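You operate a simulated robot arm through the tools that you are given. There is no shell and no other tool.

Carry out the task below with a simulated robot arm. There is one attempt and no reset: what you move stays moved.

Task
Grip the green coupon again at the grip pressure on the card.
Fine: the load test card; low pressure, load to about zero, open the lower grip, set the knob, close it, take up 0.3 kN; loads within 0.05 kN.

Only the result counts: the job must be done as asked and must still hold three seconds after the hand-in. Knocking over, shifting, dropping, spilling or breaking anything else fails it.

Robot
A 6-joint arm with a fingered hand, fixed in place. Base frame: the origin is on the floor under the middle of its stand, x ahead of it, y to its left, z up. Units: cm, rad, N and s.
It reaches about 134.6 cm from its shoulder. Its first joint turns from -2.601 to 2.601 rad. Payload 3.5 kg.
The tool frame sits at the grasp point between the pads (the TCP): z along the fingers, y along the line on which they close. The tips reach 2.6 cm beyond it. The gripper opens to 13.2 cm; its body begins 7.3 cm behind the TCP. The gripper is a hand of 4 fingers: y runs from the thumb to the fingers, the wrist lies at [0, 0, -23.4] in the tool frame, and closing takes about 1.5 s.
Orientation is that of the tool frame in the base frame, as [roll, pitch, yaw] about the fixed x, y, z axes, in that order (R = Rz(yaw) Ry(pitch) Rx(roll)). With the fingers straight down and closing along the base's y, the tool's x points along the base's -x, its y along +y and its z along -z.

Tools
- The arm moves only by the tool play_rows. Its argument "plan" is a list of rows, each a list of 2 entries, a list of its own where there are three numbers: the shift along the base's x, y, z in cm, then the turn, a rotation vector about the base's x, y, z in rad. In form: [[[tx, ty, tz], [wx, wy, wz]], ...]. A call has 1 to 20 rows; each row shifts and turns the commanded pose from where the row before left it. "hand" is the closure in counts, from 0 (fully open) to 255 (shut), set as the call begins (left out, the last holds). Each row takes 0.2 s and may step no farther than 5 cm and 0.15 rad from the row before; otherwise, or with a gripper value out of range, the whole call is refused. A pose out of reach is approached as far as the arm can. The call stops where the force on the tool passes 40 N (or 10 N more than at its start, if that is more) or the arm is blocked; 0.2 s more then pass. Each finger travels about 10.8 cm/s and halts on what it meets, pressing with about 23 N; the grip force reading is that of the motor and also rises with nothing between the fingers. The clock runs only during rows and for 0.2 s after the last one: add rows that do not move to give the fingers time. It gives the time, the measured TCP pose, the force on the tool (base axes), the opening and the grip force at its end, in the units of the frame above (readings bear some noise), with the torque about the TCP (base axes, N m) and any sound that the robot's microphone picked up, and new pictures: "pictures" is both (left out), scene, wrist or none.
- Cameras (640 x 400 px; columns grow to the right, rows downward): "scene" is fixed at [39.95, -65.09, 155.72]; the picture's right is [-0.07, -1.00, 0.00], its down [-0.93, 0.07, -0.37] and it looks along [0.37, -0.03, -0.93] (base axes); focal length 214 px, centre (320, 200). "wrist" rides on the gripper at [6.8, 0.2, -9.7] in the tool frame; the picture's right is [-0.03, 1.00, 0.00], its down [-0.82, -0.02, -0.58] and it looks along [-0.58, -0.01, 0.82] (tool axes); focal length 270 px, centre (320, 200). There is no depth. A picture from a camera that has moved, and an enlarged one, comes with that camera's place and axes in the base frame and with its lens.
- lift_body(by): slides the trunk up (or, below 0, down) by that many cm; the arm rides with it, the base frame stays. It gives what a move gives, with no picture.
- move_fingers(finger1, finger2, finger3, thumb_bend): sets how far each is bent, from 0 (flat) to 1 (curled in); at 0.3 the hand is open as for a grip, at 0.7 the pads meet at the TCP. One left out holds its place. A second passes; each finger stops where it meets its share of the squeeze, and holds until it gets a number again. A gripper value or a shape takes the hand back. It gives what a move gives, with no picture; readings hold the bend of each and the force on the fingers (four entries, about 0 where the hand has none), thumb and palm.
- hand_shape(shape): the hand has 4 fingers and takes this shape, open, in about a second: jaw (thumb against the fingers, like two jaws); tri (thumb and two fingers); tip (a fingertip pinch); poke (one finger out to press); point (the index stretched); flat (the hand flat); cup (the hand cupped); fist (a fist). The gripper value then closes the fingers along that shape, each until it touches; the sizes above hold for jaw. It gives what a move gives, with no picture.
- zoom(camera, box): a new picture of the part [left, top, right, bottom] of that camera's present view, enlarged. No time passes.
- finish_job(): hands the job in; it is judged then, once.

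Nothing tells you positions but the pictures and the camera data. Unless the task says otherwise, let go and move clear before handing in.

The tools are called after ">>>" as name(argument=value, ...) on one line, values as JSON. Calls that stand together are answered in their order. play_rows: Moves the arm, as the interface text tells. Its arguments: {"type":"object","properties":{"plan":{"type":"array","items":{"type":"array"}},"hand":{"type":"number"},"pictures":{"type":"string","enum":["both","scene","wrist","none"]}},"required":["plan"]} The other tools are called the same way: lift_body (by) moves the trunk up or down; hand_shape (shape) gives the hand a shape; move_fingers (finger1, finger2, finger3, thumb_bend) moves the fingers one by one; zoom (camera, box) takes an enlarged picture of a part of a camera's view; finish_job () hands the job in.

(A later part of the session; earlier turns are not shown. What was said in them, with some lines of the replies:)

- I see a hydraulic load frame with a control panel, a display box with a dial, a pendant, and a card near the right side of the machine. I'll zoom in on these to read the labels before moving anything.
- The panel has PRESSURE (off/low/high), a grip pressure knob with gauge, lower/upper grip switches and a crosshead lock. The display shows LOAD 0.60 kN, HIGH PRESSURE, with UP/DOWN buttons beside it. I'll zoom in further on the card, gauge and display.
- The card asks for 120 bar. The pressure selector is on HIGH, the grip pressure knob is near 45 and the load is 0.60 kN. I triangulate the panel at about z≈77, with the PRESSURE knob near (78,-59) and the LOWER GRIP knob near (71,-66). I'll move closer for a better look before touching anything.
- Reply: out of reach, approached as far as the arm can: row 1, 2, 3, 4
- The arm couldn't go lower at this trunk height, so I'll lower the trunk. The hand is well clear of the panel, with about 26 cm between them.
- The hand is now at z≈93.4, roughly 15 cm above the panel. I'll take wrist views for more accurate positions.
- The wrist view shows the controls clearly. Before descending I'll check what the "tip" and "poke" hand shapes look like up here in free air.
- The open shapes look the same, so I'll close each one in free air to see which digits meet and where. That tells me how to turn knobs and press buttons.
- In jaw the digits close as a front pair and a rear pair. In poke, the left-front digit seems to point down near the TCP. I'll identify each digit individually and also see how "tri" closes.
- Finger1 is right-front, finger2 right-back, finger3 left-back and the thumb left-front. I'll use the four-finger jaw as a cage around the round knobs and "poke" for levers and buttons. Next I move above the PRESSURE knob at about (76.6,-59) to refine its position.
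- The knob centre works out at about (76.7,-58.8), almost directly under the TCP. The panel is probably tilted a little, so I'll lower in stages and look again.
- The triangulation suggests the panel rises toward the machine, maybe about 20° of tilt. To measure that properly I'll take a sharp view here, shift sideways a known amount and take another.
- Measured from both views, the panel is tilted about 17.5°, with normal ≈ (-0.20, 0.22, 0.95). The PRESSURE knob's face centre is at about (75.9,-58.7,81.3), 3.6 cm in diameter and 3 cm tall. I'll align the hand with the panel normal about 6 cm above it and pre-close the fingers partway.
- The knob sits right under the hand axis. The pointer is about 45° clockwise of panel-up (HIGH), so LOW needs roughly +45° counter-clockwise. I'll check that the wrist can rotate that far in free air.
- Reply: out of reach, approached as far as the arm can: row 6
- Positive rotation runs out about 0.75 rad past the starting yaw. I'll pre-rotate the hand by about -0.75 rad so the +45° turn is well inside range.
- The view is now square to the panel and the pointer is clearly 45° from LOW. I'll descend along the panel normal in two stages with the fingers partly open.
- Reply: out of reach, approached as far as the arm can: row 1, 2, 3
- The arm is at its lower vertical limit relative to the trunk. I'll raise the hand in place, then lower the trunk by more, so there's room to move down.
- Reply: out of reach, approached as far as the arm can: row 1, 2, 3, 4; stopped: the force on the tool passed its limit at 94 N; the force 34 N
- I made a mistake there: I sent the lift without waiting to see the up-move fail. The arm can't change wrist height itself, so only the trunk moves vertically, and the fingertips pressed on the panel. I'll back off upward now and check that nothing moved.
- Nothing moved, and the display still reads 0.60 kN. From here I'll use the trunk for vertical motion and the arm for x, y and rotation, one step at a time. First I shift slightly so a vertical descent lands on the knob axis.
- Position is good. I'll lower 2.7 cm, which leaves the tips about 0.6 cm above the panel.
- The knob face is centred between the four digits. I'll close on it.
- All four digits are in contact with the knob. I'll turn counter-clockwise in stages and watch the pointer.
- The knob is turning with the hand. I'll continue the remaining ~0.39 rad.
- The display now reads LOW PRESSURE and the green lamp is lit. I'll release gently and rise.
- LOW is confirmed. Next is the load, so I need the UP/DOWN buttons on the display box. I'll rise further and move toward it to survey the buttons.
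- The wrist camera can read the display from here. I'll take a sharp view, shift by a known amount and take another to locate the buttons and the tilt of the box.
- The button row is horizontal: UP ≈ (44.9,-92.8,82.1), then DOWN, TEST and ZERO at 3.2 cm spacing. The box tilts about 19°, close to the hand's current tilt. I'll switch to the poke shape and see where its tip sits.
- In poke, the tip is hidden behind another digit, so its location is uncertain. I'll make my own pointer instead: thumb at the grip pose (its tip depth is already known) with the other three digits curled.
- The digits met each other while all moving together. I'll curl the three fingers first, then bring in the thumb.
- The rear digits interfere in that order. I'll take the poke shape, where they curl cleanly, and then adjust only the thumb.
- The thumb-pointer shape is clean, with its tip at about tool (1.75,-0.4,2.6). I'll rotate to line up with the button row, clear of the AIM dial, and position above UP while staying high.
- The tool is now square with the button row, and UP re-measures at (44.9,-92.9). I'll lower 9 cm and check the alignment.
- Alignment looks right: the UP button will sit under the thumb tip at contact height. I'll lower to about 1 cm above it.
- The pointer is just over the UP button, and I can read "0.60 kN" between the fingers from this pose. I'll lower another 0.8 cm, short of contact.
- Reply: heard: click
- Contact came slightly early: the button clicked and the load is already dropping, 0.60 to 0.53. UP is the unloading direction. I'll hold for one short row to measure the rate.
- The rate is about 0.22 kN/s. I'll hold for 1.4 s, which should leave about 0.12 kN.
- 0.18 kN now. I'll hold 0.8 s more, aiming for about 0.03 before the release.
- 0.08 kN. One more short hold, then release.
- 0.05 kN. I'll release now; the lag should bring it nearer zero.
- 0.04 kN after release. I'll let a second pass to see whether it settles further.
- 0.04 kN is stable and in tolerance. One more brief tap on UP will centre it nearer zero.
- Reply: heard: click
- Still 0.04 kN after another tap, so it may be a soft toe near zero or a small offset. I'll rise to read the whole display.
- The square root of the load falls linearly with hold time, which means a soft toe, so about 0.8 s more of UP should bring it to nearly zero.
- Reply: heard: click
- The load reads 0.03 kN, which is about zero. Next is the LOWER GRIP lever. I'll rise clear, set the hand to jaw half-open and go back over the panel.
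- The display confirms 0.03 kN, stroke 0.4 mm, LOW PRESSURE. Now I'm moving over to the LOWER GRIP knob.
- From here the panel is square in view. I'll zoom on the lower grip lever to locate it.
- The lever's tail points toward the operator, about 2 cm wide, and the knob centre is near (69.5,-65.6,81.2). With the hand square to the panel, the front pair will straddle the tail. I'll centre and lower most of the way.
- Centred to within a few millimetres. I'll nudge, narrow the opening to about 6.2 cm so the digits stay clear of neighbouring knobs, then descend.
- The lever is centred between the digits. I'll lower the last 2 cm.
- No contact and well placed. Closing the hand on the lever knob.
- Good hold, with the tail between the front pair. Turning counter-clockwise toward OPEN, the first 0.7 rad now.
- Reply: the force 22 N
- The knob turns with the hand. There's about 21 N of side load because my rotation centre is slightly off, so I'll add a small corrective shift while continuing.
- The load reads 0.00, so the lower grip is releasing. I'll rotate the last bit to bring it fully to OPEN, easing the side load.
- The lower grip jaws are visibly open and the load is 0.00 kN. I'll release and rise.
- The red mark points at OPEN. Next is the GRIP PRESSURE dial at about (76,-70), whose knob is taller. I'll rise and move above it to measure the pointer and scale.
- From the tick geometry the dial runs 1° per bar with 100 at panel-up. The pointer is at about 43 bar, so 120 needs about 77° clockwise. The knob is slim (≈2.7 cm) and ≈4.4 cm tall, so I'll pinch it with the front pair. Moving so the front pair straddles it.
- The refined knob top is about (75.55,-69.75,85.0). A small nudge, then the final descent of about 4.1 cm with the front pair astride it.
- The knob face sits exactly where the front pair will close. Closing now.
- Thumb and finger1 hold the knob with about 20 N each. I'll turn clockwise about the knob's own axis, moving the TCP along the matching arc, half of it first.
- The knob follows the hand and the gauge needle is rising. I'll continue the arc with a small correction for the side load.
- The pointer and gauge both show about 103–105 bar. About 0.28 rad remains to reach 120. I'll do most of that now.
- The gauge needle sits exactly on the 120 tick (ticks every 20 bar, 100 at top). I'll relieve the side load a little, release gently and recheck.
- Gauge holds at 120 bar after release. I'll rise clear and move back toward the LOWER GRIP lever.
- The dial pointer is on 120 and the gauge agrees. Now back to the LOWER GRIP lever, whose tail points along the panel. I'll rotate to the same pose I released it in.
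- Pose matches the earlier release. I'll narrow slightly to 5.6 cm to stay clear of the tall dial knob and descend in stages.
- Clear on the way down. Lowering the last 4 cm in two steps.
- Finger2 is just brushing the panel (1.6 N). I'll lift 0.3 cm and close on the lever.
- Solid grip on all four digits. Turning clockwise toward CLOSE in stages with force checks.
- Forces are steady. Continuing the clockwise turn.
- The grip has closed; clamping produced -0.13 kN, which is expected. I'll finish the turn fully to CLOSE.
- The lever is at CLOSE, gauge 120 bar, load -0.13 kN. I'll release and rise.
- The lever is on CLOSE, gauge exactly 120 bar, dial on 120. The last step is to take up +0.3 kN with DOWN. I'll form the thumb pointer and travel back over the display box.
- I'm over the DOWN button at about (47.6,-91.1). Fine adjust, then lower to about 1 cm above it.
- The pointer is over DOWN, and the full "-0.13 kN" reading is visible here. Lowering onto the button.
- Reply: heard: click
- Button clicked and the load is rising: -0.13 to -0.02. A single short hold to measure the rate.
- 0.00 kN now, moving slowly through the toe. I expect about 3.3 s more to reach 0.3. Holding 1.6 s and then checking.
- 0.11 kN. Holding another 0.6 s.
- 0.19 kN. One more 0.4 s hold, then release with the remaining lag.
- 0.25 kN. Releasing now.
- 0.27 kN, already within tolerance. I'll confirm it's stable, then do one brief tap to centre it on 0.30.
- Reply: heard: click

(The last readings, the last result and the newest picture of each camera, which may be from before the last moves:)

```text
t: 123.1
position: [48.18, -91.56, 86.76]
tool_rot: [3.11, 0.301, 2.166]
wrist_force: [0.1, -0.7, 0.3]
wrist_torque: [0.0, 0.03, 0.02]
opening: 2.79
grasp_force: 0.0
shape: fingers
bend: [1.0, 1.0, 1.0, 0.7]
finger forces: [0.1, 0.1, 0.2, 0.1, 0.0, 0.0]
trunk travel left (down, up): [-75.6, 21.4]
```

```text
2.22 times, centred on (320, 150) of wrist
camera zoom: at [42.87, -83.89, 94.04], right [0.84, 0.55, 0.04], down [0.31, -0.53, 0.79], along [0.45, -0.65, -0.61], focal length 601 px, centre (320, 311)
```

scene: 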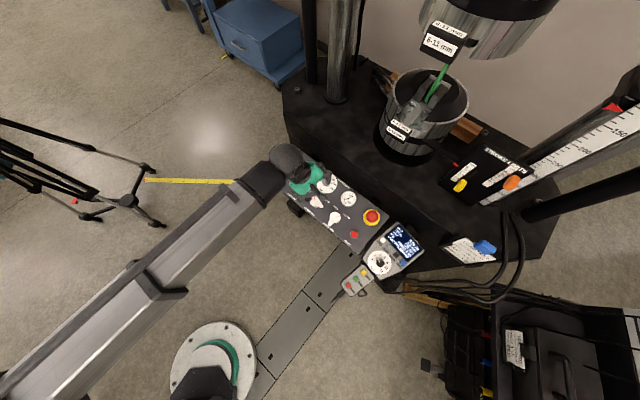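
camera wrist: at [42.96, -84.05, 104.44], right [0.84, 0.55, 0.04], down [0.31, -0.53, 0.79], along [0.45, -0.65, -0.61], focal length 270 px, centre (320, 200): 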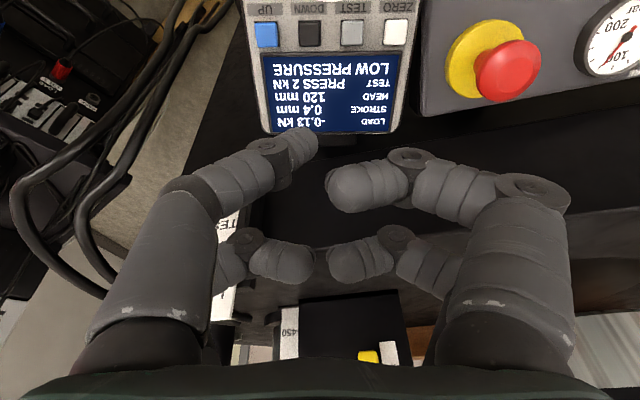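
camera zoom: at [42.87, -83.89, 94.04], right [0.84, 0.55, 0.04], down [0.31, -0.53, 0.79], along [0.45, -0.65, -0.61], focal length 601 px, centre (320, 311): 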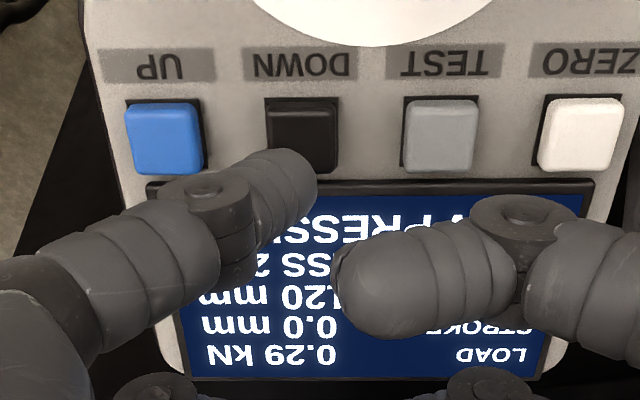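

0.29 kN. I'll rise well clear and retreat, then verify everything holds.

>>> lift_body(by=18)

>>> play_rows(plan=[[[-1, 4, 0], [0, 0, 0]], [[-1, 4, 0], [0, 0, 0]], [[-1, 4, 0], [0, 0, 0]], [[-1, 4, 0], [0, 0, 0]], [[-1, 4, 0], [0, 0, 0]], [[-1, 4, 0], [0, 0, 0]], [[-1, 4, 0], [0, 0, 0]], [[-1, 4, 0], [0, 0, 0]], [[0, 0, 0], [0, 0, 0]], [[0, 0, 0], [0, 0, 0]], [[0, 0, 0], [0, 0, 0]], [[0, 0, 0], [0, 0, 0]], [[0, 0, 0], [0, 0, 0]]], pictures="scene")

>>> zoom(camera="scene", box=[380, 215, 430, 270])

>>> zoom(camera="scene", box=[310, 165, 360, 215])

>>> zoom(camera="scene", box=[260, 140, 380, 250])

>>> zoom(camera="scene", box=[380, 40, 480, 160])

```text
t: 125.1
position: [48.24, -91.56, 104.73]
tool_rot: [3.111, 0.302, 2.164]
wrist_force: [0.9, 0.5, 0.3]
wrist_torque: [-0.04, -0.01, 0.0]
opening: 2.77
grasp_force: 0.1
shape: fingers
bend: [1.0, 1.0, 1.0, 0.7]
finger forces: [0.0, 0.0, 0.0, 0.0, 0.1, 0.0]
trunk travel left (down, up): [-93.6, 3.4]
```

```text
t: 127.9
position: [40.18, -59.61, 104.75]
tool_rot: [3.111, 0.302, 2.165]
wrist_force: [0.4, 0.1, -0.1]
wrist_torque: [-0.02, 0.0, 0.0]
opening: 2.77
grasp_force: 0.0
shape: fingers
bend: [1.0, 1.0, 1.0, 0.7]
finger forces: [0.0, 0.0, 0.0, 0.0, 0.0, 0.0]
trunk travel left (down, up): [-93.6, 3.4]
```

scene: 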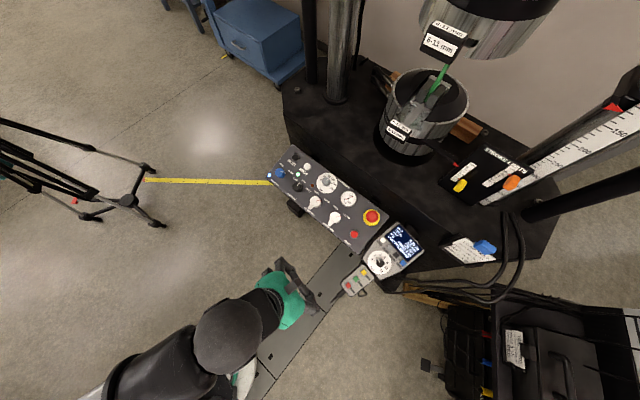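

```text
7.27 times, centred on (405, 242) of scene
camera zoom: at [39.95, -65.09, 155.72], right [-0.07, -1.0, 0.0], down [-0.93, 0.07, -0.37], along [0.37, -0.03, -0.93], focal length 1560 px, centre (-298, -109)
```

zoom: 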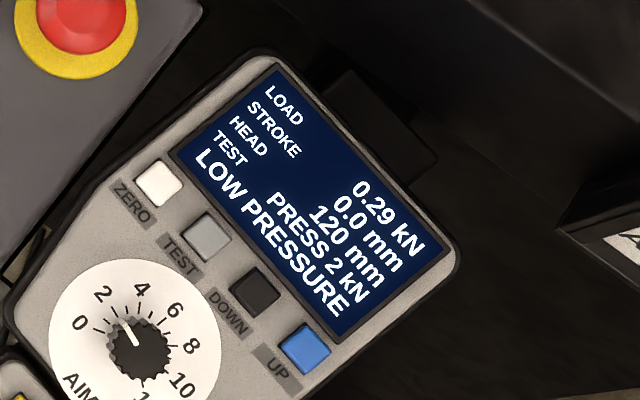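

```text
8.00 times, centred on (335, 190) of scene
camera zoom: at [39.95, -65.09, 155.72], right [-0.07, -1.0, 0.0], down [-0.93, 0.07, -0.37], along [0.37, -0.03, -0.93], focal length 1716 px, centre (200, 280)
```

zoom: 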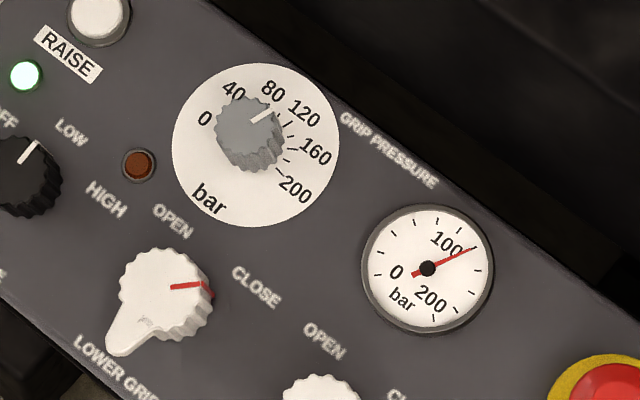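

```text
3.64 times, centred on (320, 195) of scene
camera zoom: at [39.95, -65.09, 155.72], right [-0.07, -1.0, 0.0], down [-0.93, 0.07, -0.37], along [0.37, -0.03, -0.93], focal length 780 px, centre (320, 218)
```

zoom: 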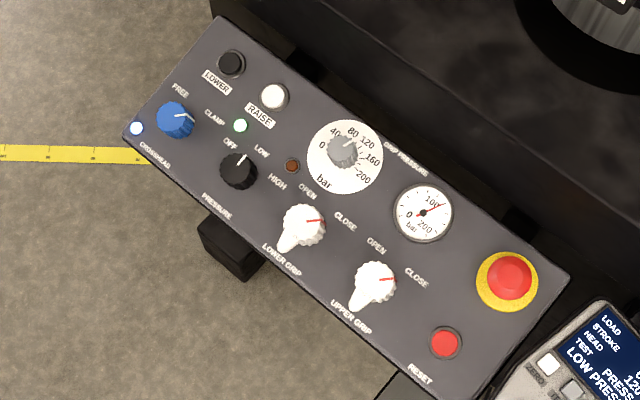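

```text
3.33 times, centred on (430, 100) of scene
camera zoom: at [39.95, -65.09, 155.72], right [-0.07, -1.0, 0.0], down [-0.93, 0.07, -0.37], along [0.37, -0.03, -0.93], focal length 715 px, centre (-47, 533)
```

zoom: 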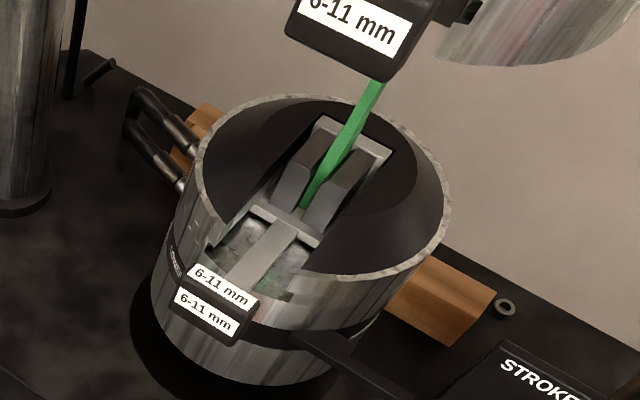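

The load is steady at 0.29 kN about 5 s after the last press, with LOW PRESSURE on. The dial and gauge both read 120 bar, both grips are on CLOSE, and the green coupon is clamped. The hand is clear and nothing else has moved, so I'm handing in.

>>> finish_job()

```text
The job is handed in.
```

The green coupon is re-gripped at the card's 120 bar and carrying 0.29 kN. That is within 0.05 kN of the 0.3 kN asked for, and it was still steady about 5 s after the last button press.

- **Pressure:** I switched from HIGH to LOW, and it is still on LOW.
- **Unloading:** I brought the load from 0.60 kN down to 0.03 kN before opening the lower grip.
- **Grip pressure:** I turned the knob from about 43 bar to 120, and the gauge needle sits on the 120 mark.
- **Closing:** The lower grip is back on CLOSE. Clamping pushed the load to -0.13 kN, and I then took it up to 0.29 kN with DOWN.

**Panel contact:** Early on I lowered the hand too far, and the fingertips pressed on bare panel near the PRESSURE label, with a peak of 94 N. In the pictures afterwards the panel had not moved, and the display and the other controls were unchanged.

The hand was clear of the machine when I handed the job in.
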